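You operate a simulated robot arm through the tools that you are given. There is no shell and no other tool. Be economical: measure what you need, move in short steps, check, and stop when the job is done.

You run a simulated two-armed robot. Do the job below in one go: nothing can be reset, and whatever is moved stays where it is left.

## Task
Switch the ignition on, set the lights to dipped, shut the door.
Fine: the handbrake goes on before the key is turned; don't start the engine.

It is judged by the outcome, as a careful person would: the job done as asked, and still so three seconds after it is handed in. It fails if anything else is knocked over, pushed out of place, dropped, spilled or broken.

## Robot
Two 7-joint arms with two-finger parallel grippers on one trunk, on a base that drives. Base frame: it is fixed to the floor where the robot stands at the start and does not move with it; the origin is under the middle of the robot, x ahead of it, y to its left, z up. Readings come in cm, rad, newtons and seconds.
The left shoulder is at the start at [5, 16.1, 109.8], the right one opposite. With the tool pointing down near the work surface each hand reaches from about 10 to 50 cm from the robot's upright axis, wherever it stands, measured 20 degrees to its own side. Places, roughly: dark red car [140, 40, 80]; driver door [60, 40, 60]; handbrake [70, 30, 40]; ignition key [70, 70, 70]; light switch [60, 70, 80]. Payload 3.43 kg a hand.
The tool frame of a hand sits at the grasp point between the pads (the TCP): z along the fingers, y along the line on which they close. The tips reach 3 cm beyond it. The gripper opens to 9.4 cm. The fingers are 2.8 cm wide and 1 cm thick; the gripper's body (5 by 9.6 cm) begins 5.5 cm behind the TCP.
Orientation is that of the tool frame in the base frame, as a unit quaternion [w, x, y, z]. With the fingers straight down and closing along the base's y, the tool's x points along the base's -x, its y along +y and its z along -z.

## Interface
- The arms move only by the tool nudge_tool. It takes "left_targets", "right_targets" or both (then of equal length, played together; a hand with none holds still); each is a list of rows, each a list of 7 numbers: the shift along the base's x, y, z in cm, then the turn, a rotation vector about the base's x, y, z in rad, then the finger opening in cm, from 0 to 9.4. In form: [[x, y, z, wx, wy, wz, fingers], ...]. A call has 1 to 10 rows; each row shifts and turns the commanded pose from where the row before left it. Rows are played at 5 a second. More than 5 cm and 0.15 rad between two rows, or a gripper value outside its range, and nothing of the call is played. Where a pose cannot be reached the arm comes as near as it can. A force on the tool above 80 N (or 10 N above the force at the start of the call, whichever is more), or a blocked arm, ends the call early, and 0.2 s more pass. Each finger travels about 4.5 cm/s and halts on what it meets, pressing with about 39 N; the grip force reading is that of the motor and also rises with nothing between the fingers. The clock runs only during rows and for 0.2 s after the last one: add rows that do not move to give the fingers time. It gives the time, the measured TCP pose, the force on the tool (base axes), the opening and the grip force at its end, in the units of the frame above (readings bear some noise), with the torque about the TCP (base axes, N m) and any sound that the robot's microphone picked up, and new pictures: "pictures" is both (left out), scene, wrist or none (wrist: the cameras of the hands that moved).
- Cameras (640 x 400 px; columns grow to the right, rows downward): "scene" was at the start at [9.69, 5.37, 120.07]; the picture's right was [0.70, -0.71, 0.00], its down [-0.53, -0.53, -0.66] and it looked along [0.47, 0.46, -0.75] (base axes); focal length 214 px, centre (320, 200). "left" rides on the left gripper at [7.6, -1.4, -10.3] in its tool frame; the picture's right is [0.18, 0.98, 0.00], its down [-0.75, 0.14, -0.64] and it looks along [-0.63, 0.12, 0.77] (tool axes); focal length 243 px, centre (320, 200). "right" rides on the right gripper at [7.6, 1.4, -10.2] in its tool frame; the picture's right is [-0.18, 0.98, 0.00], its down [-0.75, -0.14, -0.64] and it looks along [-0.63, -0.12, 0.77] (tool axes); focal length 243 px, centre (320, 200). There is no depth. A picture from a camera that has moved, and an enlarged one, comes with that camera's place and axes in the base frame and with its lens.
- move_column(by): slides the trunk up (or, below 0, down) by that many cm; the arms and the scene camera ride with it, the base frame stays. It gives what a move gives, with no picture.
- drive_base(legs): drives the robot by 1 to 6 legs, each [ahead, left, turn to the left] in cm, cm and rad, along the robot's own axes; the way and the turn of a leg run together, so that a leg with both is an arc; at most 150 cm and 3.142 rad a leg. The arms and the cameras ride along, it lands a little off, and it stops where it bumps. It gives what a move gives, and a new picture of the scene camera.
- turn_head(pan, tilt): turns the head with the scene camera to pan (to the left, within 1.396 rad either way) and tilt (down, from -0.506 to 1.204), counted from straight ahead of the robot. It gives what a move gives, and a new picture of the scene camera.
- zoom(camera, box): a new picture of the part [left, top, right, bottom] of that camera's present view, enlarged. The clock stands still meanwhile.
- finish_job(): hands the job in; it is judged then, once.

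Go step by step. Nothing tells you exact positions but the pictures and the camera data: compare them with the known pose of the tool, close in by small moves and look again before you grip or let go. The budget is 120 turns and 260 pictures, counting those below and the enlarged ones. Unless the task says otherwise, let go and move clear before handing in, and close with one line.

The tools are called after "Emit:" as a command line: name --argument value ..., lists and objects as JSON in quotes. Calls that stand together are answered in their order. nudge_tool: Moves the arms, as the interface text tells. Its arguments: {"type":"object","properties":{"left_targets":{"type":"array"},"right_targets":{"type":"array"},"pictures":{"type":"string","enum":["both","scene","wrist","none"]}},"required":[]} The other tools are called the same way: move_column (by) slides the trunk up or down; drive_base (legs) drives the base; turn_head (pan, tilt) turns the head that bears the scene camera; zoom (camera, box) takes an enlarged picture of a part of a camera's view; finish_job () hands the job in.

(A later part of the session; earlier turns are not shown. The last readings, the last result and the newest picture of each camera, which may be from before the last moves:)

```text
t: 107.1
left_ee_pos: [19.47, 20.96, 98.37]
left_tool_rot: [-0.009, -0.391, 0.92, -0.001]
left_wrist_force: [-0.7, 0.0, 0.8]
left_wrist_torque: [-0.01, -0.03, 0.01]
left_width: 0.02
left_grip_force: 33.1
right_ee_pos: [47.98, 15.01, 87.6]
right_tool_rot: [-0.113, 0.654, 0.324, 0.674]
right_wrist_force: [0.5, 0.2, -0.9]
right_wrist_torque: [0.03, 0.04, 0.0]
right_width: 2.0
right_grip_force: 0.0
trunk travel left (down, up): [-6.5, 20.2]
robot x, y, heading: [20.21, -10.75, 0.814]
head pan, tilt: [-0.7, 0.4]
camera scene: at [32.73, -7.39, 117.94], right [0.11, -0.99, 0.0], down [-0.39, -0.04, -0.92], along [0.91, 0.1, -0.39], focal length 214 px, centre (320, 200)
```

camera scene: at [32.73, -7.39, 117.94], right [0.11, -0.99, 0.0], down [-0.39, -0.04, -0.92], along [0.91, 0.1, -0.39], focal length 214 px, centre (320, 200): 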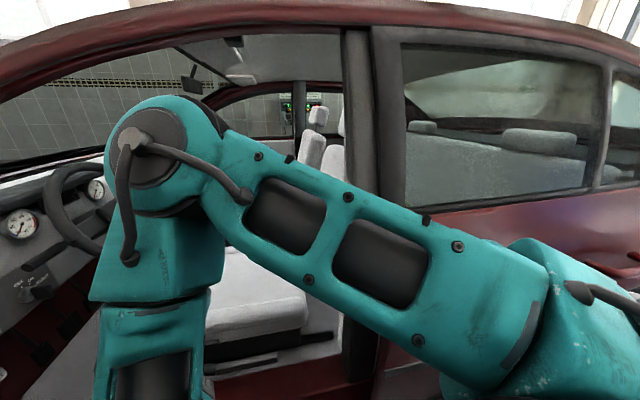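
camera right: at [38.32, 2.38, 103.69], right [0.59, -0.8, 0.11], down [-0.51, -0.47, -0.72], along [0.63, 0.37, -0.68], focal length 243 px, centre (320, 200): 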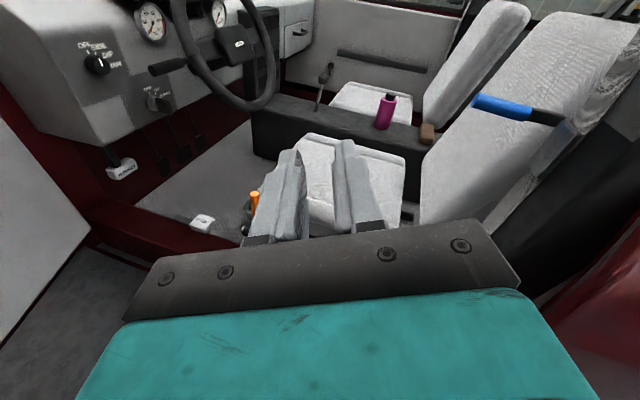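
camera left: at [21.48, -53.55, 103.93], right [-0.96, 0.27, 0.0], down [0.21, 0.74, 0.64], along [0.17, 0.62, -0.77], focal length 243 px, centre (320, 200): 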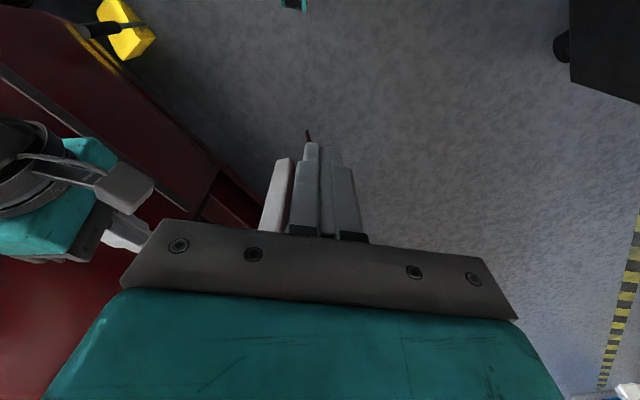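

The right arm looks free now. Trying the base move again.

Emit:
drive_base --legs '[[5, 14, 0], [0, 0, -0.3]]'

Emit:
turn_head --pan 0.0 --tilt 0.9

```text
t: 107.8
left_ee_pos: [19.5, 20.92, 98.57]
left_tool_rot: [-0.007, -0.391, 0.92, -0.002]
left_wrist_force: [0.5, -0.5, 0.3]
left_wrist_torque: [-0.01, 0.03, -0.01]
left_width: 0.0
left_grip_force: 32.6
right_ee_pos: [48.09, 15.01, 87.49]
right_tool_rot: [-0.114, 0.654, 0.325, 0.673]
right_wrist_force: [-0.8, 0.2, -0.2]
right_wrist_torque: [-0.02, 0.0, -0.02]
right_width: 2.0
right_grip_force: 0.0
trunk travel left (down, up): [-6.5, 20.2]
robot x, y, heading: [20.49, -10.8, 0.812]
head pan, tilt: [-0.7, 0.4]
stopped in leg 1: the robot was blocked; the commanded pose is now the measured one
camera scene: at [32.79, -7.4, 117.95], right [0.11, -0.99, -0.01], down [-0.39, -0.04, -0.92], along [0.91, 0.1, -0.39], focal length 214 px, centre (320, 200)
```

scene: 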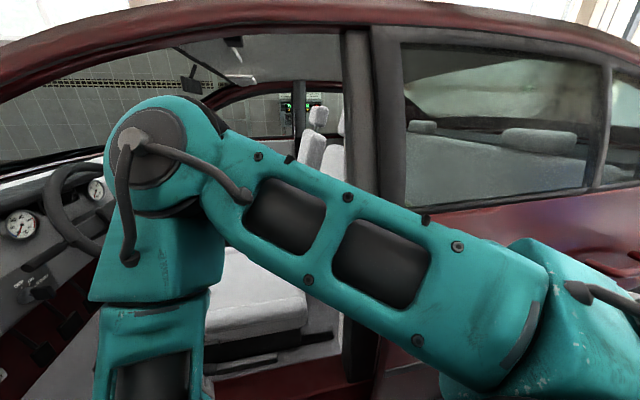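

```text
t: 108.9
left_ee_pos: [19.52, 21.1, 98.59]
left_tool_rot: [-0.008, -0.392, 0.92, -0.002]
left_wrist_force: [0.4, 0.3, -0.5]
left_wrist_torque: [0.0, 0.02, 0.01]
left_width: 0.0
left_grip_force: 33.3
right_ee_pos: [48.08, 15.16, 87.5]
right_tool_rot: [-0.114, 0.655, 0.322, 0.674]
right_wrist_force: [0.3, 0.3, 0.3]
right_wrist_torque: [0.04, 0.01, 0.0]
right_width: 2.01
right_grip_force: 0.2
trunk travel left (down, up): [-6.5, 20.2]
robot x, y, heading: [20.62, -10.94, 0.812]
head pan, tilt: [0.0, 0.901]
camera scene: at [28.78, -2.93, 113.66], right [0.73, -0.69, -0.01], down [-0.54, -0.56, -0.62], along [0.42, 0.46, -0.78], focal length 214 px, centre (320, 200)
```

scene: 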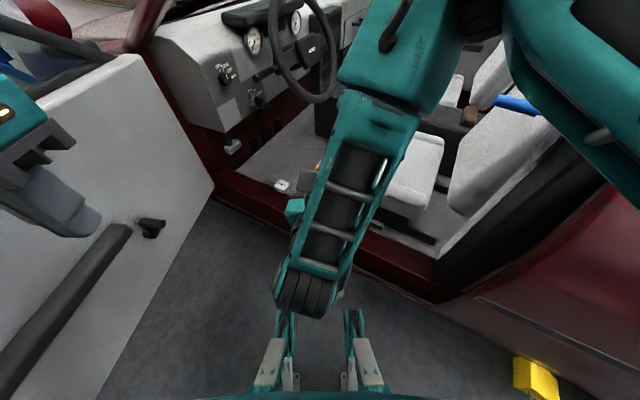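

Blocked again with the right arm clear. I suspect the left arm against the door, so I'll look left.

Emit:
turn_head --pan 1.0 --tilt 0.4

Emit:
turn_head --pan 1.3 --tilt 1.1

```text
t: 110.2
left_ee_pos: [19.54, 21.08, 98.45]
left_tool_rot: [-0.008, -0.393, 0.92, -0.003]
left_wrist_force: [-0.2, -0.3, 0.0]
left_wrist_torque: [-0.01, -0.01, 0.0]
left_width: 0.02
left_grip_force: 33.2
right_ee_pos: [48.07, 15.21, 87.51]
right_tool_rot: [-0.114, 0.655, 0.323, 0.674]
right_wrist_force: [0.3, 0.0, -0.1]
right_wrist_torque: [-0.02, 0.02, 0.01]
right_width: 1.99
right_grip_force: 0.2
trunk travel left (down, up): [-6.5, 20.2]
robot x, y, heading: [20.19, -11.0, 0.81]
head pan, tilt: [1.0, 0.4]
camera scene: at [21.4, 0.57, 118.01], right [0.97, 0.24, 0.0], down [0.09, -0.37, -0.92], along [-0.22, 0.9, -0.38], focal length 214 px, centre (320, 200)
```

scene: 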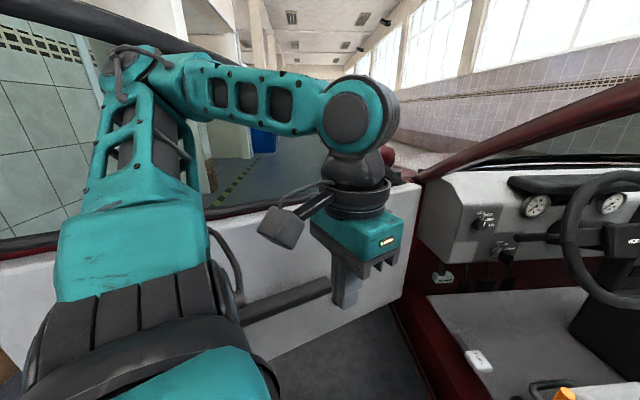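

```text
t: 111.2
left_ee_pos: [19.48, 21.13, 98.48]
left_tool_rot: [-0.008, -0.392, 0.92, -0.001]
left_wrist_force: [-0.1, 0.9, -0.7]
left_wrist_torque: [0.03, 0.01, -0.01]
left_width: 0.02
left_grip_force: 33.5
right_ee_pos: [47.98, 15.26, 87.45]
right_tool_rot: [-0.114, 0.654, 0.324, 0.674]
right_wrist_force: [0.1, 0.7, 0.5]
right_wrist_torque: [0.01, 0.01, 0.01]
right_width: 1.99
right_grip_force: 0.1
trunk travel left (down, up): [-6.5, 20.2]
robot x, y, heading: [20.52, -10.78, 0.808]
head pan, tilt: [1.3, 1.1]
camera scene: at [20.33, -2.98, 112.32], right [0.86, 0.52, 0.0], down [0.46, -0.76, -0.46], along [-0.24, 0.39, -0.89], focal length 214 px, centre (320, 200)
```

scene: 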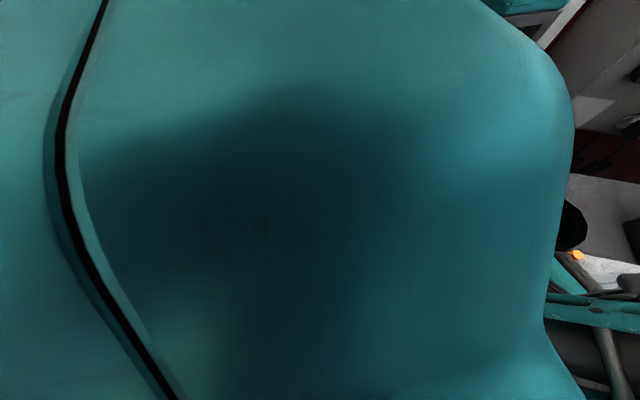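

The left elbow pokes into the door's window frame. I'll extend the left hand forward/right to draw the elbow in.

Emit:
nudge_tool --left_targets '[[4, 2, 0, 0, 0, 0, 0], [4, 2, 0, 0, 0, 0, 0], [4, 2, 0, 0, 0, 0, 0], [3, 2, 0, 0, 0, 0, 0], [0, 0, 0, 0, 0, 0, 0]]' --pictures "none"

Emit:
turn_head --pan 0.9 --tilt 0.4

```text
t: 112.4
left_ee_pos: [34.39, 29.46, 98.18]
left_tool_rot: [-0.007, -0.391, 0.92, -0.005]
left_wrist_force: [-1.4, 0.6, 0.1]
left_wrist_torque: [0.0, -0.01, -0.02]
left_width: 0.01
left_grip_force: 33.3
right_ee_pos: [47.66, 15.52, 87.51]
right_tool_rot: [-0.111, 0.653, 0.326, 0.674]
right_wrist_force: [-1.1, -0.4, 0.5]
right_wrist_torque: [-0.02, 0.0, 0.01]
right_width: 1.98
right_grip_force: 0.0
trunk travel left (down, up): [-6.5, 20.2]
robot x, y, heading: [20.35, -11.12, 0.811]
head pan, tilt: [1.3, 1.1]
```

```text
t: 113.5
left_ee_pos: [34.3, 29.26, 98.33]
left_tool_rot: [-0.006, -0.392, 0.92, -0.005]
left_wrist_force: [0.8, 1.3, -0.4]
left_wrist_torque: [0.02, -0.01, 0.03]
left_width: 0.02
left_grip_force: 33.3
right_ee_pos: [47.76, 15.48, 87.41]
right_tool_rot: [-0.111, 0.654, 0.325, 0.675]
right_wrist_force: [0.5, -0.5, 0.3]
right_wrist_torque: [-0.02, -0.05, -0.03]
right_width: 2.0
right_grip_force: 0.0
trunk travel left (down, up): [-6.5, 20.2]
robot x, y, heading: [20.35, -10.63, 0.815]
head pan, tilt: [0.901, 0.4]
camera scene: at [21.92, 1.23, 117.95], right [0.99, 0.14, 0.0], down [0.06, -0.39, -0.92], along [-0.13, 0.91, -0.39], focal length 214 px, centre (320, 200)
```

scene: 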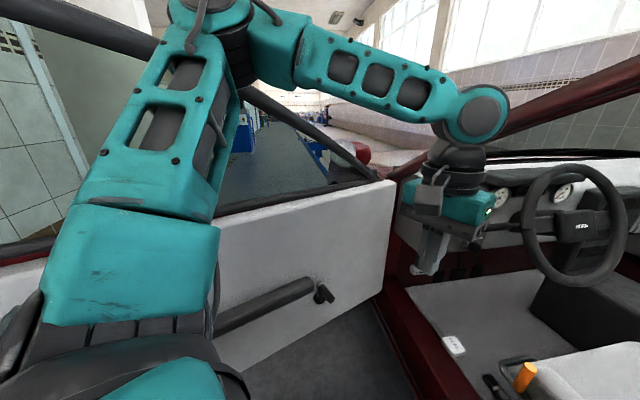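

Elbow has drawn in. Trying the base move again.

Emit:
drive_base --legs '[[4, 9, 0]]'

```text
t: 114.9
left_ee_pos: [32.15, 36.2, 98.59]
left_tool_rot: [-0.009, -0.384, 0.923, 0.01]
left_wrist_force: [0.4, 0.2, 0.2]
left_wrist_torque: [0.04, 0.0, 0.0]
left_width: 0.0
left_grip_force: 32.7
right_ee_pos: [45.33, 22.53, 87.44]
right_tool_rot: [-0.112, 0.656, 0.322, 0.673]
right_wrist_force: [0.6, 0.0, -0.6]
right_wrist_torque: [0.02, 0.02, 0.01]
right_width: 2.0
right_grip_force: 0.0
trunk travel left (down, up): [-6.5, 20.2]
robot x, y, heading: [17.48, -3.26, 0.807]
head pan, tilt: [0.901, 0.4]
stopped in leg 1: the robot was blocked; the commanded pose is now the measured one
camera scene: at [19.5, 8.23, 118.04], right [0.99, 0.14, 0.0], down [0.05, -0.38, -0.92], along [-0.13, 0.91, -0.38], focal length 214 px, centre (320, 200)
```

scene: 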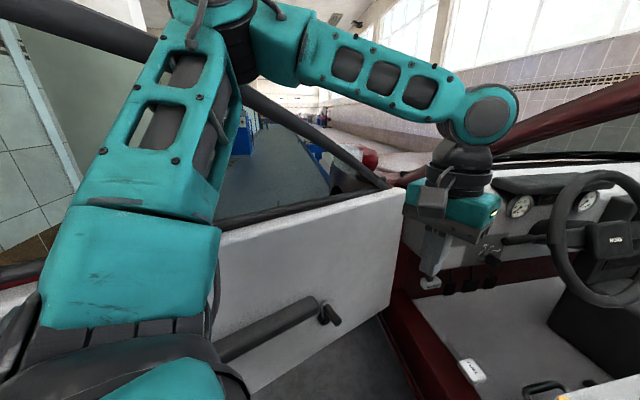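

Progress; now a small right turn moves the left elbow away from the frame.

Emit:
drive_base --legs '[[0, -1, -0.25], [0, 6, 0]]'

Emit:
turn_head --pan 0.1 --tilt 0.85

```text
t: 116.9
left_ee_pos: [38.61, 36.11, 98.36]
left_tool_rot: [-0.008, -0.268, 0.963, 0.005]
left_wrist_force: [-0.1, 0.6, -0.1]
left_wrist_torque: [-0.03, 0.0, 0.01]
left_width: 0.0
left_grip_force: 32.9
right_ee_pos: [47.96, 19.58, 87.37]
right_tool_rot: [-0.026, 0.689, 0.242, 0.682]
right_wrist_force: [0.4, 0.0, 0.2]
right_wrist_torque: [0.0, 0.0, 0.01]
right_width: 1.97
right_grip_force: 0.1
trunk travel left (down, up): [-6.5, 20.2]
robot x, y, heading: [14.73, 0.9, 0.558]
head pan, tilt: [0.901, 0.4]
camera scene: at [19.42, 12.3, 117.95], right [0.99, -0.11, 0.0], down [-0.04, -0.39, -0.92], along [0.1, 0.92, -0.39], focal length 214 px, centre (320, 200)
```

scene: 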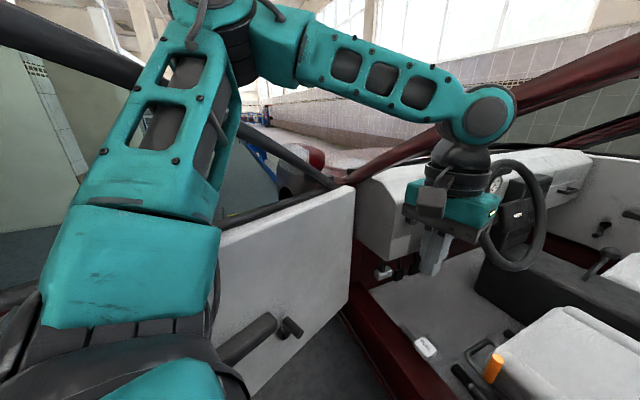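

```text
t: 118.0
left_ee_pos: [38.7, 36.11, 98.27]
left_tool_rot: [-0.008, -0.269, 0.963, 0.003]
left_wrist_force: [-0.9, -0.1, -0.4]
left_wrist_torque: [0.0, 0.01, 0.03]
left_width: 0.0
left_grip_force: 33.0
right_ee_pos: [47.99, 19.42, 87.37]
right_tool_rot: [-0.026, 0.689, 0.242, 0.682]
right_wrist_force: [-0.5, -0.2, 0.4]
right_wrist_torque: [0.01, -0.01, -0.03]
right_width: 2.02
right_grip_force: 0.0
trunk travel left (down, up): [-6.5, 20.2]
robot x, y, heading: [15.02, 0.88, 0.558]
head pan, tilt: [0.099, 0.85]
camera scene: at [24.58, 7.86, 114.04], right [0.61, -0.79, 0.0], down [-0.59, -0.46, -0.66], along [0.52, 0.4, -0.75], focal length 214 px, centre (320, 200)
```

scene: 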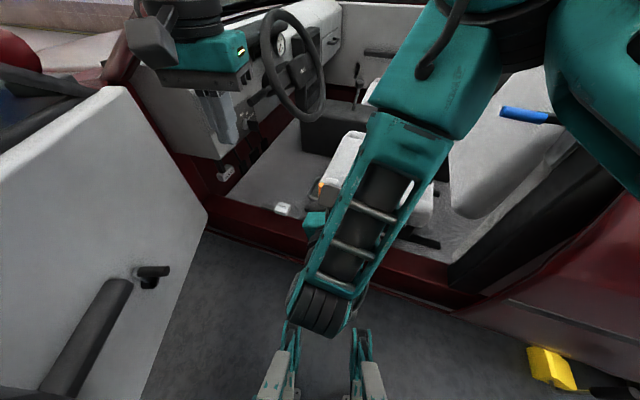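

The handbrake tip triangulates to about [72.6, 53, 32.5]. I'll use the left arm for it: square up to the car, shift left and go forward until close.

Emit:
drive_base --legs '[[0, 3, -0.28], [0, 7, 0], [7, 0, 0]]'

Emit:
move_column --by -6.4

Emit:
turn_head --pan 0.5 --tilt 0.9

```text
t: 120.9
left_ee_pos: [51.01, 39.61, 98.19]
left_tool_rot: [-0.008, -0.13, 0.991, 0.005]
left_wrist_force: [0.4, 0.3, -0.8]
left_wrist_torque: [-0.02, 0.01, 0.0]
left_width: 0.0
left_grip_force: 32.7
right_ee_pos: [55.46, 21.0, 87.48]
right_tool_rot: [0.07, 0.716, 0.143, 0.679]
right_wrist_force: [-0.2, -0.7, -0.3]
right_wrist_torque: [-0.01, -0.01, 0.03]
right_width: 1.99
right_grip_force: 0.0
trunk travel left (down, up): [-6.5, 20.2]
robot x, y, heading: [18.65, 12.38, 0.278]
head pan, tilt: [0.099, 0.85]
camera scene: at [29.69, 16.27, 114.03], right [0.37, -0.93, 0.0], down [-0.7, -0.28, -0.66], along [0.61, 0.24, -0.75], focal length 214 px, centre (320, 200)
```

scene: 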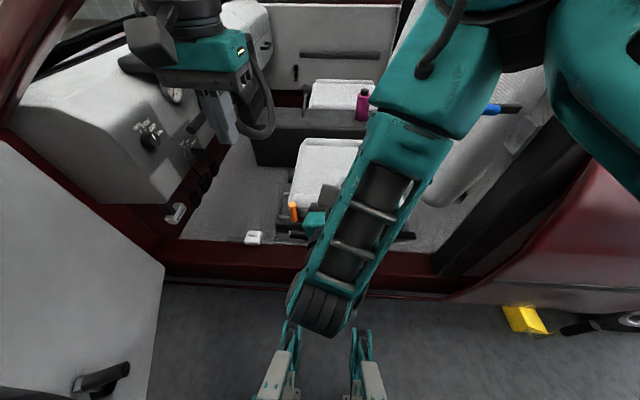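

```text
t: 121.9
left_ee_pos: [50.91, 39.53, 91.95]
left_tool_rot: [-0.007, -0.13, 0.991, 0.006]
left_wrist_force: [-0.5, 0.5, 0.1]
left_wrist_torque: [0.02, 0.01, 0.02]
left_width: 0.01
left_grip_force: 32.9
right_ee_pos: [55.33, 20.97, 81.03]
right_tool_rot: [0.07, 0.716, 0.142, 0.68]
right_wrist_force: [-0.1, 0.2, -0.7]
right_wrist_torque: [-0.01, 0.01, -0.01]
right_width: 2.01
right_grip_force: 0.1
trunk travel left (down, up): [-0.1, 26.6]
robot x, y, heading: [18.82, 12.32, 0.279]
head pan, tilt: [0.099, 0.85]
```

```text
t: 122.8
left_ee_pos: [50.77, 39.52, 91.9]
left_tool_rot: [-0.007, -0.13, 0.991, 0.006]
left_wrist_force: [-0.1, -0.6, 0.1]
left_wrist_torque: [0.0, -0.01, 0.02]
left_width: 0.0
left_grip_force: 33.1
right_ee_pos: [55.37, 20.96, 81.03]
right_tool_rot: [0.07, 0.716, 0.142, 0.679]
right_wrist_force: [-0.4, 0.3, -0.4]
right_wrist_torque: [0.03, 0.03, 0.03]
right_width: 1.99
right_grip_force: 0.0
trunk travel left (down, up): [-0.1, 26.6]
robot x, y, heading: [18.51, 12.72, 0.279]
head pan, tilt: [0.499, 0.901]
camera scene: at [27.77, 18.67, 107.25], right [0.7, -0.71, 0.0], down [-0.56, -0.55, -0.62], along [0.44, 0.44, -0.78], focal length 214 px, centre (320, 200)
```

scene: 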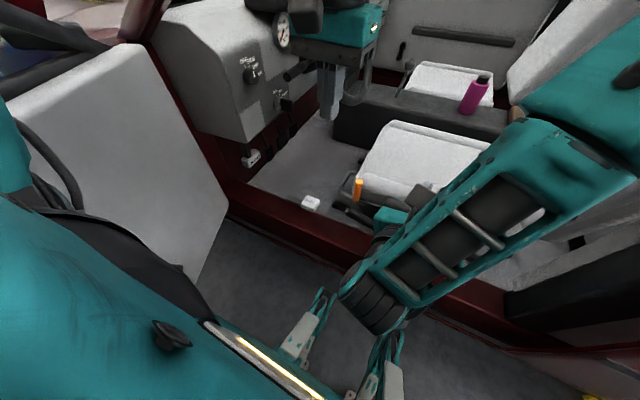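

Squared up at the opening. I'll move the right hand toward the rear, away from the handbrake, and take views.

Emit:
nudge_tool --right_targets '[[1, -4, 1, 0, 0, 0, 2], [1, -4, 1, 0, 0, 0, 2], [0, -4, 1, 0, 0, 0, 2], [0, 0, 0, 0, 0, 0, 2]]'

Emit:
zoom --camera "scene" --box '[280, 140, 460, 260]'

```text
t: 123.8
left_ee_pos: [50.96, 39.56, 91.92]
left_tool_rot: [-0.007, -0.131, 0.991, 0.005]
left_wrist_force: [0.2, -0.8, -0.4]
left_wrist_torque: [0.01, 0.0, 0.01]
left_width: 0.0
left_grip_force: 32.6
right_ee_pos: [57.45, 9.98, 83.59]
right_tool_rot: [0.07, 0.717, 0.141, 0.679]
right_wrist_force: [0.0, -0.3, -0.2]
right_wrist_torque: [0.01, 0.05, 0.01]
right_width: 1.99
right_grip_force: 0.1
right hand out of reach, approached as far as the arm can: row 3
trunk travel left (down, up): [-0.1, 26.6]
robot x, y, heading: [18.55, 12.45, 0.28]
head pan, tilt: [0.499, 0.901]
camera scene: at [27.77, 18.67, 107.25], right [0.7, -0.71, 0.0], down [-0.56, -0.55, -0.62], along [0.44, 0.44, -0.78], focal length 214 px, centre (320, 200)
camera right: at [47.84, 10.14, 91.93], right [0.1, -0.99, 0.11], down [-0.68, -0.15, -0.72], along [0.72, -0.01, -0.69], focal length 243 px, centre (320, 200)
```

scene: 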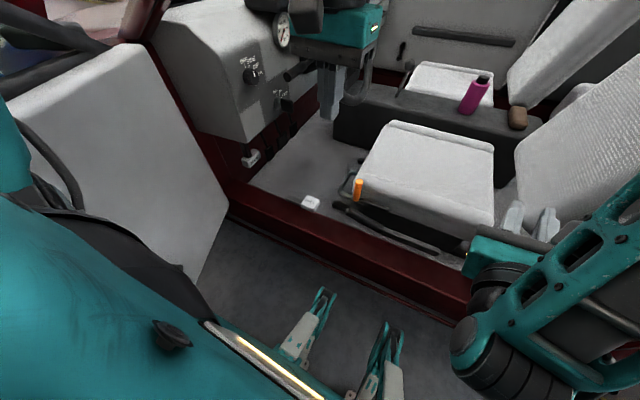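
right: 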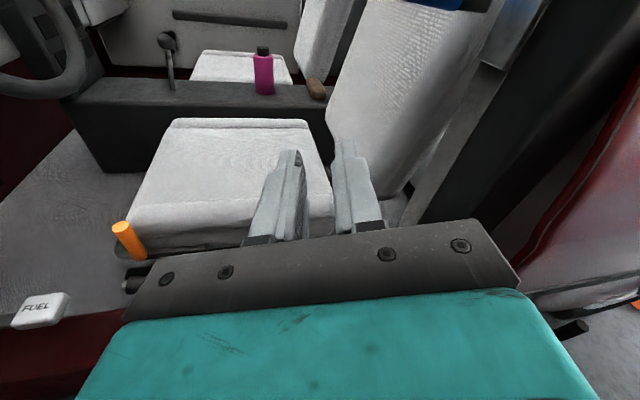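

```text
3.33 times, centred on (370, 200) of scene
camera zoom: at [27.77, 18.67, 107.25], right [0.7, -0.71, 0.0], down [-0.56, -0.55, -0.62], along [0.44, 0.44, -0.78], focal length 715 px, centre (153, 200)
```

zoom: 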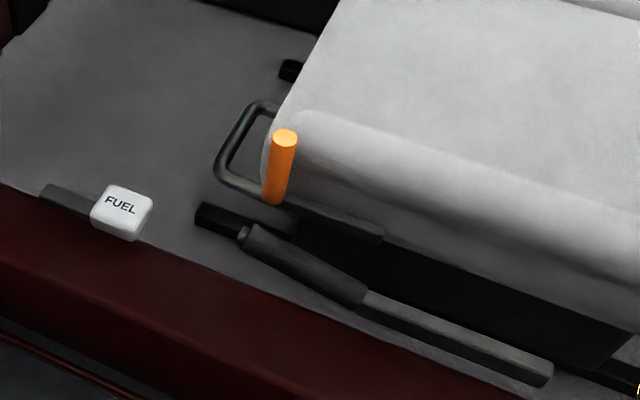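

Now the lever is clear: grip from about [67.4, 44] to [71.4, 31] at z ~43, pivot behind at about [77, 12]. I'll yaw the left hand 90° so the fingers close across it.

Emit:
nudge_tool --left_targets '[[0, 0, 0, 0, 0, 0.15, 2], [0, 0, 0, 0, 0, 0.15, 4], [0, 0, 0, 0, 0, 0.15, 5], [0, 0, 0, 0, 0, 0.15, 6], [0, 0, 0, 0, 0, 0.15, 6], [0, 0, 0, 0, 0, 0.15, 6], [0, 0, 0, 0, 0, 0.15, 6], [0, 0, 0, 0, 0, 0.15, 6], [0, 0, 0, 0, 0, 0.15, 6], [0, 0, 0, 0, 0, 0.15, 6]]' --pictures "none"

Emit:
nudge_tool --left_targets '[[2, 0, -2, 0.039, -0.145, 0, 6], [2, 0, -4, 0.039, -0.145, 0, 6], [2, 0, -4, 0.039, -0.145, 0, 6], [1, 0, -4.5, 0.039, -0.145, 0, 6], [0, 0, -4.5, 0, 0, 0, 6], [0, 0, 0, 0, 0, 0, 6]]'

```text
t: 126.0
left_ee_pos: [50.98, 39.49, 91.96]
left_tool_rot: [0.01, 0.772, -0.636, 0.001]
left_wrist_force: [-0.2, 0.7, -0.6]
left_wrist_torque: [0.02, -0.01, 0.01]
left_width: 5.99
left_grip_force: 0.1
right_ee_pos: [57.51, 10.08, 83.63]
right_tool_rot: [0.072, 0.717, 0.143, 0.679]
right_wrist_force: [0.5, 0.4, 1.2]
right_wrist_torque: [-0.01, 0.04, 0.02]
right_width: 1.99
right_grip_force: 0.2
trunk travel left (down, up): [-0.1, 26.6]
robot x, y, heading: [18.76, 12.08, 0.277]
head pan, tilt: [0.499, 0.901]
```

```text
t: 127.4
left_ee_pos: [59.3, 43.78, 76.69]
left_tool_rot: [-0.23, 0.736, -0.613, 0.172]
left_wrist_force: [-0.5, -0.7, 0.2]
left_wrist_torque: [0.03, 0.0, 0.0]
left_width: 6.0
left_grip_force: 0.1
left hand out of reach, approached as far as the arm can: row 4, 5
right_ee_pos: [57.48, 10.02, 83.67]
right_tool_rot: [0.071, 0.717, 0.143, 0.678]
right_wrist_force: [-0.2, 0.4, -0.3]
right_wrist_torque: [0.02, -0.01, 0.0]
right_width: 2.01
right_grip_force: 0.1
trunk travel left (down, up): [-0.1, 26.6]
robot x, y, heading: [18.4, 12.52, 0.275]
head pan, tilt: [0.499, 0.901]
camera scene: at [27.77, 18.66, 107.25], right [0.7, -0.71, 0.0], down [-0.56, -0.55, -0.62], along [0.44, 0.44, -0.78], focal length 214 px, centre (320, 200)
camera left: at [56.44, 35.24, 85.81], right [-0.77, -0.32, -0.55], down [-0.6, 0.64, 0.48], along [0.19, 0.7, -0.69], focal length 243 px, centre (320, 200)
```

scene: 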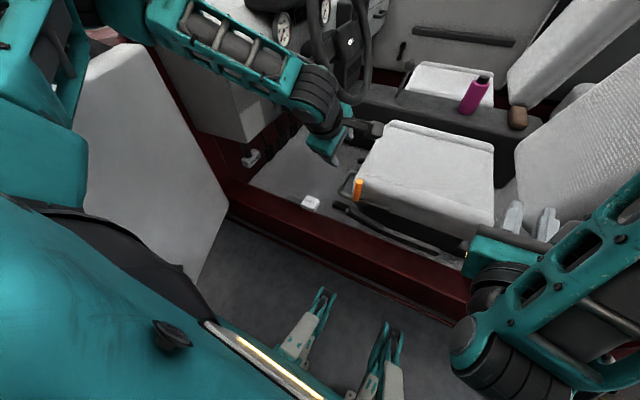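
left: 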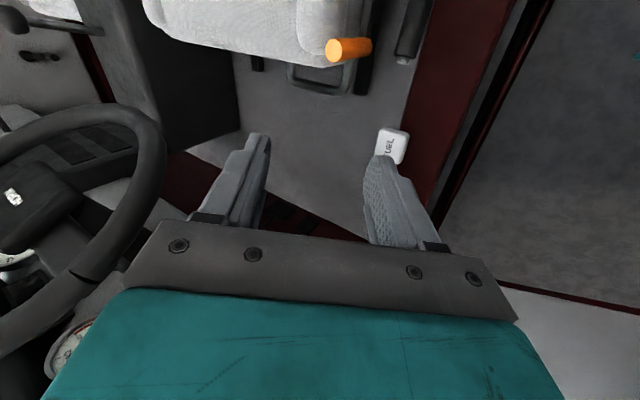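

The wrist orientation limits this yaw. I'll rotate the hand the other way round (camera toward the front) to free the joints.

Emit:
nudge_tool --left_targets '[[-1, -3, 3, 0.08, 0.019, -0.125, 6], [-1, -3, 2, 0.08, 0.019, -0.125, 6], [0, 0, 0, 0.08, 0.019, -0.125, 6], [0, 0, 0, 0.08, 0.019, -0.125, 6], [0, 0, 0, 0.08, 0.019, -0.125, 6], [0, 0, 0, 0.08, 0.019, -0.125, 6], [0, 0, 0, 0.08, 0.019, -0.125, 6], [0, 0, 0, 0.08, 0.019, -0.125, 6], [0, 0, 0, 0.08, 0.019, -0.125, 6], [0, 0, 0, 0.08, 0.019, -0.125, 6]]' --pictures "none"

Emit:
nudge_tool --left_targets '[[0, 0, 0, 0.08, 0.019, -0.125, 6], [0, 0, 0, 0.08, 0.019, -0.125, 6], [0, 0, 0, 0.08, 0.019, -0.125, 6], [0, 0, 0, 0.08, 0.019, -0.125, 6], [0, 0, 0, 0.08, 0.019, -0.125, 6], [0, 0, 0, 0.08, 0.019, -0.125, 6], [0, 0, 0, 0.08, 0.019, -0.125, 6], [0, 0, 0, 0.08, 0.019, -0.125, 6], [0, 0, 0, 0.08, 0.019, -0.125, 6], [0, 0, 0, 0.08, 0.019, -0.125, 6]]' --pictures "wrist"

```text
t: 129.6
left_ee_pos: [57.42, 37.74, 81.73]
left_tool_rot: [0.287, -0.123, 0.95, 0.028]
left_wrist_force: [0.9, 0.0, 0.6]
left_wrist_torque: [0.0, -0.03, 0.0]
left_width: 6.02
left_grip_force: 0.0
right_ee_pos: [57.38, 10.01, 83.73]
right_tool_rot: [0.07, 0.717, 0.143, 0.679]
right_wrist_force: [0.4, 0.0, 0.2]
right_wrist_torque: [0.02, -0.01, 0.01]
right_width: 2.02
right_grip_force: 0.0
trunk travel left (down, up): [-0.1, 26.6]
robot x, y, heading: [18.57, 11.89, 0.278]
head pan, tilt: [0.499, 0.901]
```

```text
t: 131.8
left_ee_pos: [57.35, 37.71, 81.83]
left_tool_rot: [0.189, 0.557, 0.78, 0.213]
left_wrist_force: [-0.2, 0.4, -0.2]
left_wrist_torque: [0.0, 0.02, -0.01]
left_width: 6.01
left_grip_force: 0.0
right_ee_pos: [57.43, 9.99, 83.62]
right_tool_rot: [0.07, 0.717, 0.143, 0.679]
right_wrist_force: [-0.1, 0.1, 0.6]
right_wrist_torque: [-0.02, 0.02, 0.02]
right_width: 1.98
right_grip_force: 0.1
trunk travel left (down, up): [-0.1, 26.6]
robot x, y, heading: [18.25, 12.57, 0.276]
head pan, tilt: [0.499, 0.901]
camera left: at [48.46, 43.38, 89.31], right [0.72, 0.46, 0.52], down [0.0, -0.75, 0.66], along [0.7, -0.47, -0.54], focal length 243 px, centre (320, 200)
```

left: 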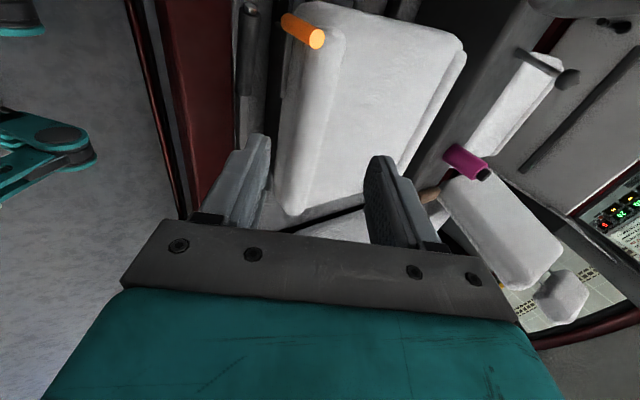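

The lever is in view between sill and seat, at about [69.6, 36.5, 43], consistent with the previous estimate. Descending toward it.

Emit:
nudge_tool --left_targets '[[1.1, -0.2, -4.5, 0, 0, 0, 6], [1.1, -0.2, -4.5, 0, 0, 0, 6], [1.1, -0.2, -4.5, 0, 0, 0, 6], [1.1, -0.2, -4.5, 0, 0, 0, 6], [1.1, -0.2, -4.5, 0, 0, 0, 6], [0, 0, 0, 0, 0, 0, 6]]'

```text
t: 133.2
left_ee_pos: [57.77, 44.16, 67.89]
left_tool_rot: [0.19, 0.555, 0.781, 0.213]
left_wrist_force: [-0.4, -0.1, 0.0]
left_wrist_torque: [-0.04, 0.01, 0.0]
left_width: 6.01
left_grip_force: 0.1
left hand out of reach, approached as far as the arm can: row 2, 3, 4, 5
right_ee_pos: [57.53, 10.01, 83.69]
right_tool_rot: [0.07, 0.717, 0.143, 0.679]
right_wrist_force: [-0.2, -0.2, 0.1]
right_wrist_torque: [-0.03, 0.02, 0.02]
right_width: 2.0
right_grip_force: 0.1
trunk travel left (down, up): [-0.1, 26.6]
robot x, y, heading: [18.37, 12.13, 0.28]
head pan, tilt: [0.499, 0.901]
camera scene: at [27.77, 18.68, 107.25], right [0.7, -0.71, 0.0], down [-0.56, -0.55, -0.62], along [0.44, 0.44, -0.78], focal length 214 px, centre (320, 200)
camera left: at [48.97, 49.78, 75.41], right [0.72, 0.46, 0.52], down [0.0, -0.75, 0.66], along [0.7, -0.47, -0.54], focal length 243 px, centre (320, 200)
```

scene: 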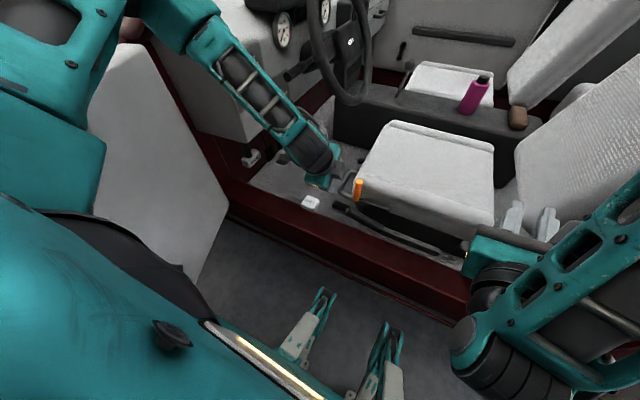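
left: 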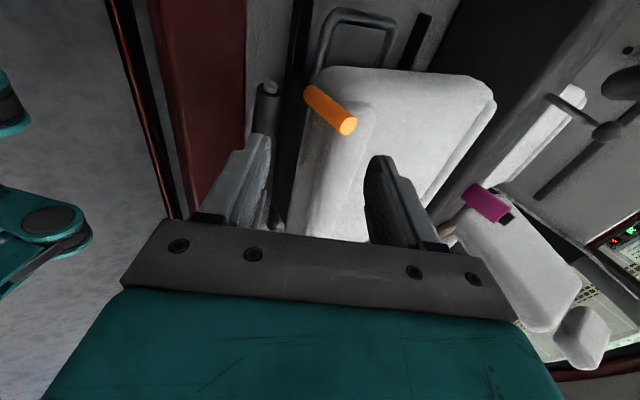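

I think the arm was too folded rather than over-extended; going inward first and then down should work.

Emit:
nudge_tool --left_targets '[[3, -2, 0, 0, 0, 0, 6], [3, -3, 0, 0, 0, 0, 6], [3, -3, -1, 0, 0, 0, 6], [0, 0, -4, 0, 0, 0, 6], [0, 0, -4, 0, 0, 0, 6], [0, 0, 0, 0, 0, 0, 6]]'

```text
t: 134.6
left_ee_pos: [59.5, 44.31, 68.68]
left_tool_rot: [0.189, 0.556, 0.781, 0.212]
left_wrist_force: [-0.5, -0.5, -0.4]
left_wrist_torque: [-0.01, 0.02, 0.02]
left_width: 6.0
left_grip_force: 0.1
left hand out of reach, approached as far as the arm can: row 1, 2, 3, 4, 5
right_ee_pos: [57.44, 9.98, 83.78]
right_tool_rot: [0.07, 0.717, 0.143, 0.679]
right_wrist_force: [0.5, -0.3, -0.1]
right_wrist_torque: [0.01, 0.02, 0.02]
right_width: 2.03
right_grip_force: 0.1
trunk travel left (down, up): [-0.1, 26.6]
robot x, y, heading: [18.39, 12.38, 0.274]
head pan, tilt: [0.499, 0.901]
camera scene: at [27.77, 18.67, 107.25], right [0.7, -0.71, 0.0], down [-0.56, -0.55, -0.62], along [0.44, 0.44, -0.78], focal length 214 px, centre (320, 200)
camera left: at [50.6, 49.97, 76.19], right [0.72, 0.46, 0.52], down [0.0, -0.75, 0.66], along [0.7, -0.47, -0.54], focal length 243 px, centre (320, 200)
```

scene: 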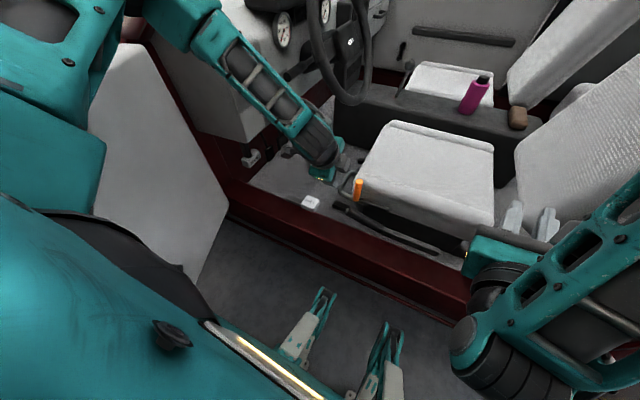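
left: 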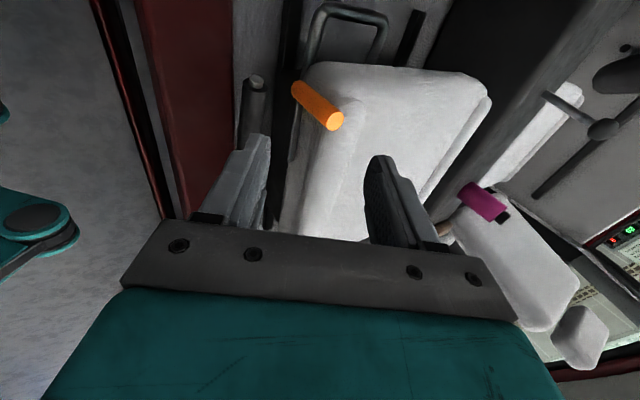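

The left arm is stuck in a poor elbow posture. The right arm's posture (elbow up, forearm down) suits this better, so I'll raise the left hand out of the way and roll the right hand for a grip across the lever.

Emit:
nudge_tool --left_targets '[[-1.2, 0, 3.9, 0, 0, 0, 6], [-1.2, 0, 3.9, 0, 0, 0, 5], [-1.2, 0, 3.9, 0, 0, 0, 4], [-1.2, 0, 3.9, 0, 0, 0, 3], [-1.2, 0, 3.9, 0, 0, 0, 2], [-1.2, 0, 3.9, 0, 0, 0, 0], [0, 0, 0, 0, 0, 0, 0], [0, 0, 0, 0, 0, 0, 0], [0, 0, 0, 0, 0, 0, 0], [0, 0, 0, 0, 0, 0, 0]]' --right_targets '[[0, 0, 0, -0.1398, -0.0132, 0.0097, 6], [0, 0, 0, -0.1398, -0.0132, 0.0097, 6], [0, 0, 0, -0.1398, -0.0132, 0.0097, 6], [0, 0, 0, -0.1398, -0.0132, 0.0097, 6], [0, 0, 0, -0.1398, -0.0132, 0.0097, 6], [0, 0, 0, -0.1398, -0.0132, 0.0097, 6], [0, 0, 0, -0.1398, -0.0132, 0.0097, 6], [0, 0, 0, -0.1398, -0.0132, 0.0097, 6], [0, 0, 0, -0.1398, -0.0132, 0.0097, 6], [0, 0, 0, 0, 0, 0.14, 6]]' --pictures "none"

Emit:
nudge_tool --right_targets '[[0, 2, 0, -0.039, 0.145, 0, 6], [0, 2, 0, -0.039, 0.145, 0, 6], [0, 3, 0, -0.039, 0.145, 0, 6], [0, 4, 0, -0.039, 0.145, 0, 6], [0, 4, 0, -0.039, 0.145, 0, 6], [0, 4, 0, 0, 0, 0, 6], [0, 0, 0, 0, 0, 0, 6]]'

```text
t: 136.8
left_ee_pos: [52.24, 44.42, 92.02]
left_tool_rot: [0.188, 0.556, 0.781, 0.213]
left_wrist_force: [-1.0, 0.0, -0.2]
left_wrist_torque: [-0.01, 0.02, -0.02]
left_width: 0.0
left_grip_force: 32.8
right_ee_pos: [57.84, 12.42, 83.95]
right_tool_rot: [0.421, 0.454, 0.573, 0.536]
right_wrist_force: [-0.8, -0.2, 1.0]
right_wrist_torque: [0.0, -0.04, -0.02]
right_width: 6.0
right_grip_force: 0.0
right hand out of reach, approached as far as the arm can: row 10
trunk travel left (down, up): [-0.1, 26.6]
robot x, y, heading: [18.49, 13.09, 0.275]
head pan, tilt: [0.499, 0.901]
```

```text
t: 138.4
left_ee_pos: [52.22, 44.45, 92.15]
left_tool_rot: [0.188, 0.555, 0.781, 0.213]
left_wrist_force: [-1.1, 0.2, 0.4]
left_wrist_torque: [0.0, -0.01, 0.01]
left_width: 0.02
left_grip_force: 32.9
right_ee_pos: [57.89, 31.52, 84.24]
right_tool_rot: [0.232, 0.572, 0.733, 0.284]
right_wrist_force: [-0.2, -0.1, 0.4]
right_wrist_torque: [-0.01, 0.01, 0.0]
right_width: 6.0
right_grip_force: 0.1
trunk travel left (down, up): [-0.1, 26.6]
robot x, y, heading: [18.46, 12.36, 0.276]
head pan, tilt: [0.499, 0.901]
camera scene: at [27.77, 18.68, 107.25], right [0.7, -0.71, 0.0], down [-0.56, -0.55, -0.62], along [0.44, 0.44, -0.78], focal length 214 px, centre (320, 200)
camera right: at [50.48, 37.71, 92.43], right [0.74, 0.0, 0.67], down [-0.35, -0.86, 0.38], along [0.58, -0.52, -0.63], focal length 243 px, centre (320, 200)
```

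scene: 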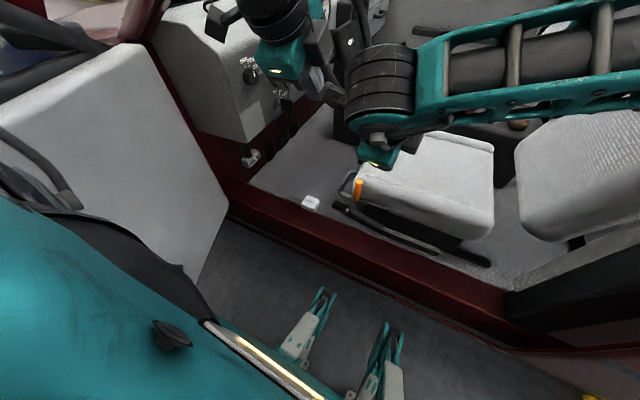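
right: 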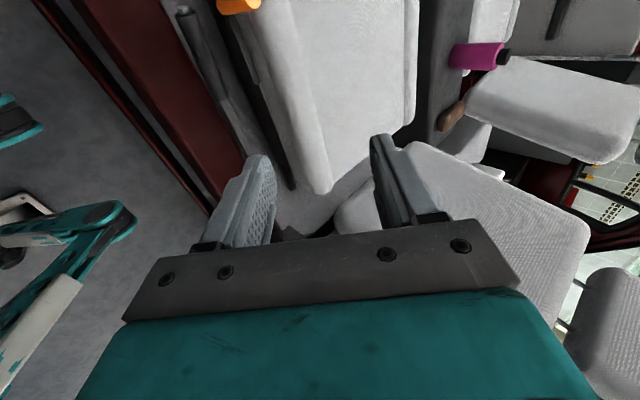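

Good posture and orientation now. Descending with the right hand toward the lever.

Emit:
nudge_tool --right_targets '[[1, 0.6, -4.4, 0, 0, 0, 6], [1, 0.6, -4.4, 0, 0, 0, 6], [1, 0.6, -4.4, 0, 0, 0, 6], [1, 0.6, -4.4, 0, 0, 0, 6], [1, 0.6, -4.4, 0, 0, 0, 6], [1, 0.6, -4.4, 0, 0, 0, 6], [0, 0, 0, 0, 0, 0, 6]]'

```text
t: 140.0
left_ee_pos: [52.12, 44.4, 92.07]
left_tool_rot: [0.189, 0.555, 0.782, 0.212]
left_wrist_force: [0.8, 0.9, -0.2]
left_wrist_torque: [0.03, 0.01, 0.01]
left_width: 0.01
left_grip_force: 32.6
right_ee_pos: [63.82, 35.08, 57.41]
right_tool_rot: [0.232, 0.571, 0.734, 0.285]
right_wrist_force: [-0.2, 0.6, 0.1]
right_wrist_torque: [-0.02, 0.01, -0.01]
right_width: 6.03
right_grip_force: 0.0
trunk travel left (down, up): [-0.1, 26.6]
robot x, y, heading: [18.43, 12.46, 0.276]
head pan, tilt: [0.499, 0.901]
camera scene: at [27.77, 18.67, 107.25], right [0.7, -0.71, 0.0], down [-0.56, -0.55, -0.62], along [0.44, 0.44, -0.78], focal length 214 px, centre (320, 200)
camera right: at [56.32, 41.36, 65.78], right [0.74, 0.0, 0.67], down [-0.35, -0.86, 0.38], along [0.58, -0.52, -0.63], focal length 243 px, centre (320, 200)
```

scene: 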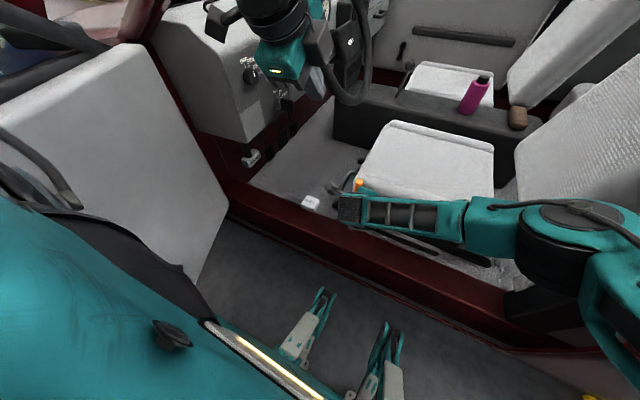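
right: 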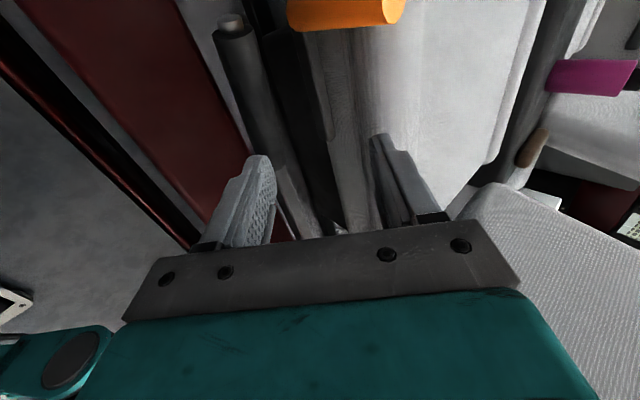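

The lever's tip is at about [66, 43, 46] and the grip passes at [68, 36.5, 45.6]. I need to come straight down about 7 cm, then approach along the fingers.

Emit:
nudge_tool --right_targets '[[0, 0.2, -3.5, 0, 0, 0, 5], [0, 0.2, -3.5, 0, 0, 0, 5], [0, 0, 0, 0, 0, 0, 5]]' --pictures "wrist"

Emit:
zoom --camera "right" --box '[160, 0, 480, 240]'

```text
t: 140.8
left_ee_pos: [52.17, 44.49, 92.12]
left_tool_rot: [0.189, 0.556, 0.781, 0.212]
left_wrist_force: [0.2, -0.1, 0.1]
left_wrist_torque: [0.02, -0.02, 0.02]
left_width: 0.0
left_grip_force: 32.6
right_ee_pos: [63.89, 35.36, 50.48]
right_tool_rot: [0.231, 0.571, 0.734, 0.285]
right_wrist_force: [0.3, 0.3, 0.9]
right_wrist_torque: [-0.01, -0.02, 0.02]
right_width: 4.99
right_grip_force: 0.1
trunk travel left (down, up): [-0.1, 26.6]
robot x, y, heading: [18.13, 12.82, 0.275]
head pan, tilt: [0.499, 0.901]
camera right: at [56.38, 41.67, 58.84], right [0.74, 0.0, 0.67], down [-0.35, -0.86, 0.38], along [0.58, -0.52, -0.63], focal length 243 px, centre (320, 200)
```

right: 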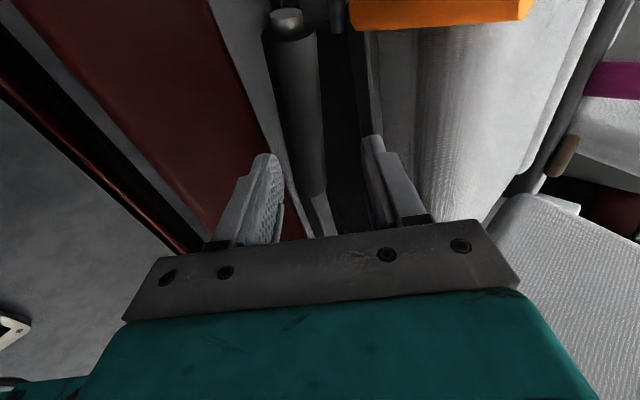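

```text
1.67 times, centred on (320, 120) of right
camera zoom: at [56.38, 41.67, 58.84], right [0.74, 0.0, 0.67], down [-0.35, -0.86, 0.38], along [0.58, -0.52, -0.63], focal length 404 px, centre (320, 333)
```

zoom: 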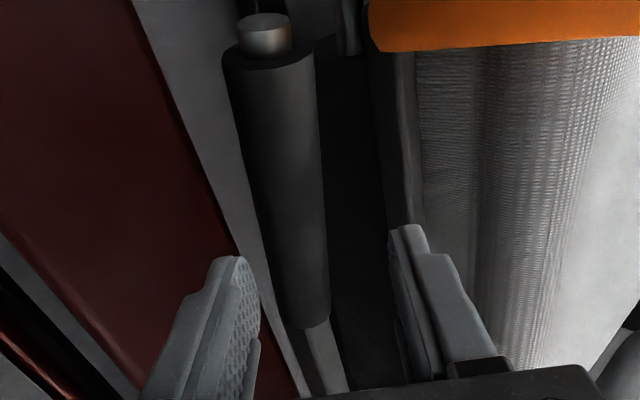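

The lever and its button are clearly between the fingers. I'll shift 4 cm toward the grip's middle and approach in small steps.

Emit:
nudge_tool --right_targets '[[-0.9, 3, 0, 0, 0, 0, 5], [1.2, 0.3, -1.3, 0, 0, 0, 5], [1.2, 0.3, -1.3, 0, 0, 0, 5], [0, 0, 0, 0, 0, 0, 5]]' --pictures "wrist"

```text
t: 141.8
left_ee_pos: [52.21, 44.46, 92.11]
left_tool_rot: [0.189, 0.556, 0.781, 0.212]
left_wrist_force: [0.7, 0.1, 0.2]
left_wrist_torque: [-0.01, -0.01, 0.01]
left_width: 0.0
left_grip_force: 32.4
right_ee_pos: [65.17, 36.64, 49.01]
right_tool_rot: [0.238, 0.575, 0.73, 0.281]
right_wrist_force: [-0.2, 0.6, 0.5]
right_wrist_torque: [-0.01, 0.0, 0.02]
right_width: 5.0
right_grip_force: 0.1
right hand out of reach, approached as far as the arm can: row 2, 3
trunk travel left (down, up): [-0.1, 26.6]
robot x, y, heading: [18.64, 12.65, 0.276]
head pan, tilt: [0.499, 0.901]
camera right: at [57.77, 43.13, 57.17], right [0.74, 0.0, 0.68], down [-0.36, -0.85, 0.39], along [0.57, -0.53, -0.62], focal length 243 px, centre (320, 200)
```

right: 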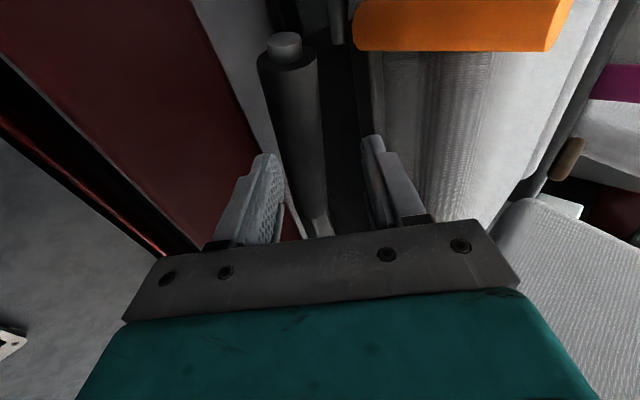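

At the arm's limit; I'll move the base 4 cm left and 1 ahead, which carries the hand along the lever.

Emit:
drive_base --legs '[[1, 4, 0]]'

Emit:
zoom --camera "right" --box '[160, 0, 480, 240]'

```text
t: 142.8
left_ee_pos: [51.94, 48.59, 92.14]
left_tool_rot: [0.19, 0.555, 0.781, 0.213]
left_wrist_force: [-0.3, 0.9, -0.3]
left_wrist_torque: [0.02, -0.04, 0.03]
left_width: 0.02
left_grip_force: 32.7
right_ee_pos: [64.96, 41.03, 49.06]
right_tool_rot: [0.236, 0.575, 0.731, 0.282]
right_wrist_force: [-12.0, 0.6, -0.9]
right_wrist_torque: [0.08, 0.62, 0.23]
right_width: 5.48
right_grip_force: 3.9
trunk travel left (down, up): [-0.1, 26.6]
robot x, y, heading: [18.41, 16.26, 0.278]
head pan, tilt: [0.499, 0.901]
camera scene: at [27.62, 22.78, 107.25], right [0.7, -0.71, 0.0], down [-0.56, -0.55, -0.62], along [0.44, 0.44, -0.78], focal length 214 px, centre (320, 200)
```

scene: 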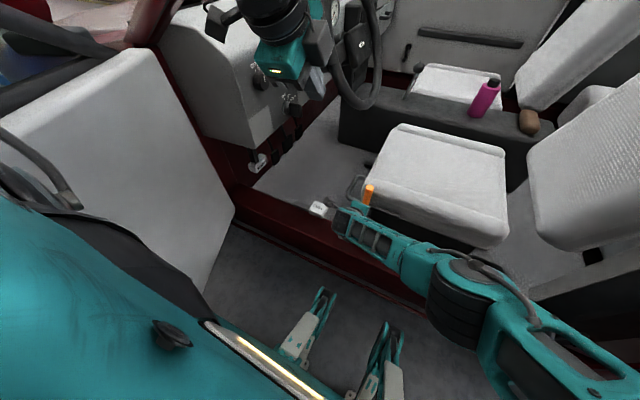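

```text
1.67 times, centred on (320, 120) of right
camera zoom: at [57.5, 47.36, 57.26], right [0.74, 0.0, 0.68], down [-0.36, -0.85, 0.39], along [0.57, -0.53, -0.63], focal length 404 px, centre (320, 333)
```

zoom: 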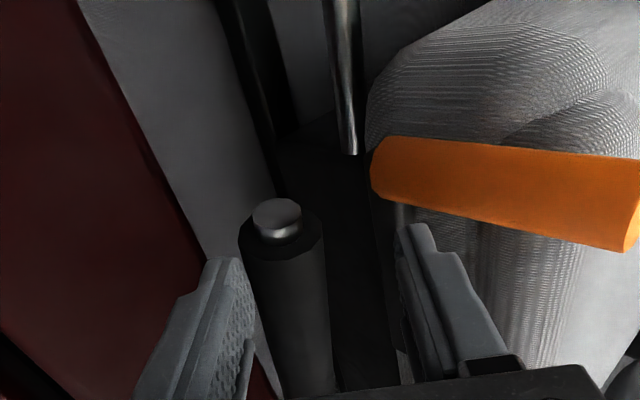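

Now I'm slightly too far forward and off-centre. Shift back along the lever 2.5 cm, re-centre 0.8 cm toward the lower finger, then approach.

Emit:
nudge_tool --right_targets '[[0.2, -2.4, -0.5, 0, 0, 0, 5.6], [0, 0, 0, 0, 0, 0, 5.6], [0.8, 0.2, -0.9, 0, 0, 0, 5.6], [0.8, 0.2, -0.9, 0, 0, 0, 5.6], [0, 0, 0, 0, 0, 0, 5.6]]' --pictures "none"

Emit:
zoom --camera "right" --box '[160, 0, 480, 240]'

```text
t: 144.0
left_ee_pos: [52.01, 48.59, 92.08]
left_tool_rot: [0.188, 0.555, 0.782, 0.213]
left_wrist_force: [-0.6, 0.1, -0.2]
left_wrist_torque: [-0.03, 0.0, 0.01]
left_width: 0.0
left_grip_force: 32.9
right_ee_pos: [65.97, 38.88, 47.56]
right_tool_rot: [0.235, 0.575, 0.731, 0.282]
right_wrist_force: [0.4, 0.2, -0.9]
right_wrist_torque: [0.01, -0.01, 0.0]
right_width: 5.6
right_grip_force: 0.1
right hand out of reach, approached as far as the arm can: row 4
trunk travel left (down, up): [-0.1, 26.6]
robot x, y, heading: [18.41, 16.51, 0.276]
head pan, tilt: [0.499, 0.901]
```

```text
1.67 times, centred on (320, 120) of right
camera zoom: at [58.49, 45.24, 55.81], right [0.74, 0.0, 0.67], down [-0.36, -0.85, 0.39], along [0.57, -0.53, -0.63], focal length 404 px, centre (320, 333)
```

zoom: 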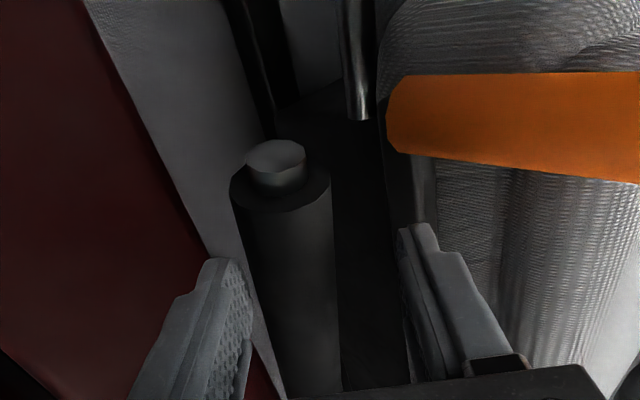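

The lever appears to be between the pads. I'll close and see what width it settles at.

Emit:
nudge_tool --right_targets '[[0, 0, 0, 0, 0, 0, 4], [0, 0, 0, 0, 0, 0, 2], [0, 0, 0, 0, 0, 0, 1], [0, 0, 0, 0, 0, 0, 1]]' --pictures "none"

Emit:
zoom --camera "right" --box '[160, 0, 480, 240]'

```text
t: 145.0
left_ee_pos: [52.04, 48.57, 92.13]
left_tool_rot: [0.189, 0.555, 0.781, 0.213]
left_wrist_force: [0.8, 0.4, 0.2]
left_wrist_torque: [-0.01, -0.01, 0.0]
left_width: 0.0
left_grip_force: 32.6
right_ee_pos: [65.72, 38.95, 47.51]
right_tool_rot: [0.233, 0.576, 0.731, 0.282]
right_wrist_force: [-14.7, -1.9, -2.5]
right_wrist_torque: [0.47, 0.7, -0.7]
right_width: 3.48
right_grip_force: 45.3
trunk travel left (down, up): [-0.1, 26.6]
robot x, y, heading: [18.24, 16.28, 0.274]
head pan, tilt: [0.499, 0.901]
```

```text
1.67 times, centred on (320, 120) of right
camera zoom: at [58.36, 45.3, 55.82], right [0.74, 0.0, 0.67], down [-0.36, -0.85, 0.39], along [0.57, -0.53, -0.63], focal length 404 px, centre (320, 333)
```

zoom: 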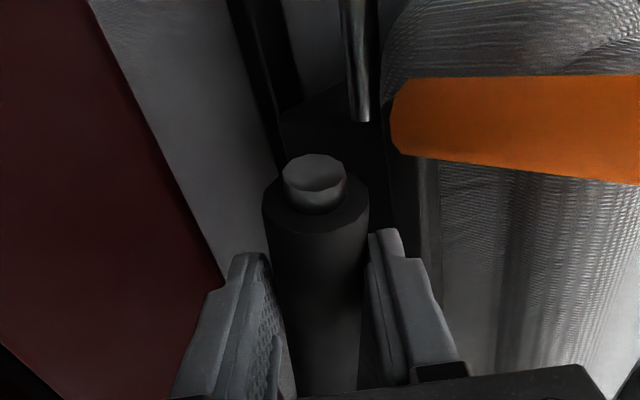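

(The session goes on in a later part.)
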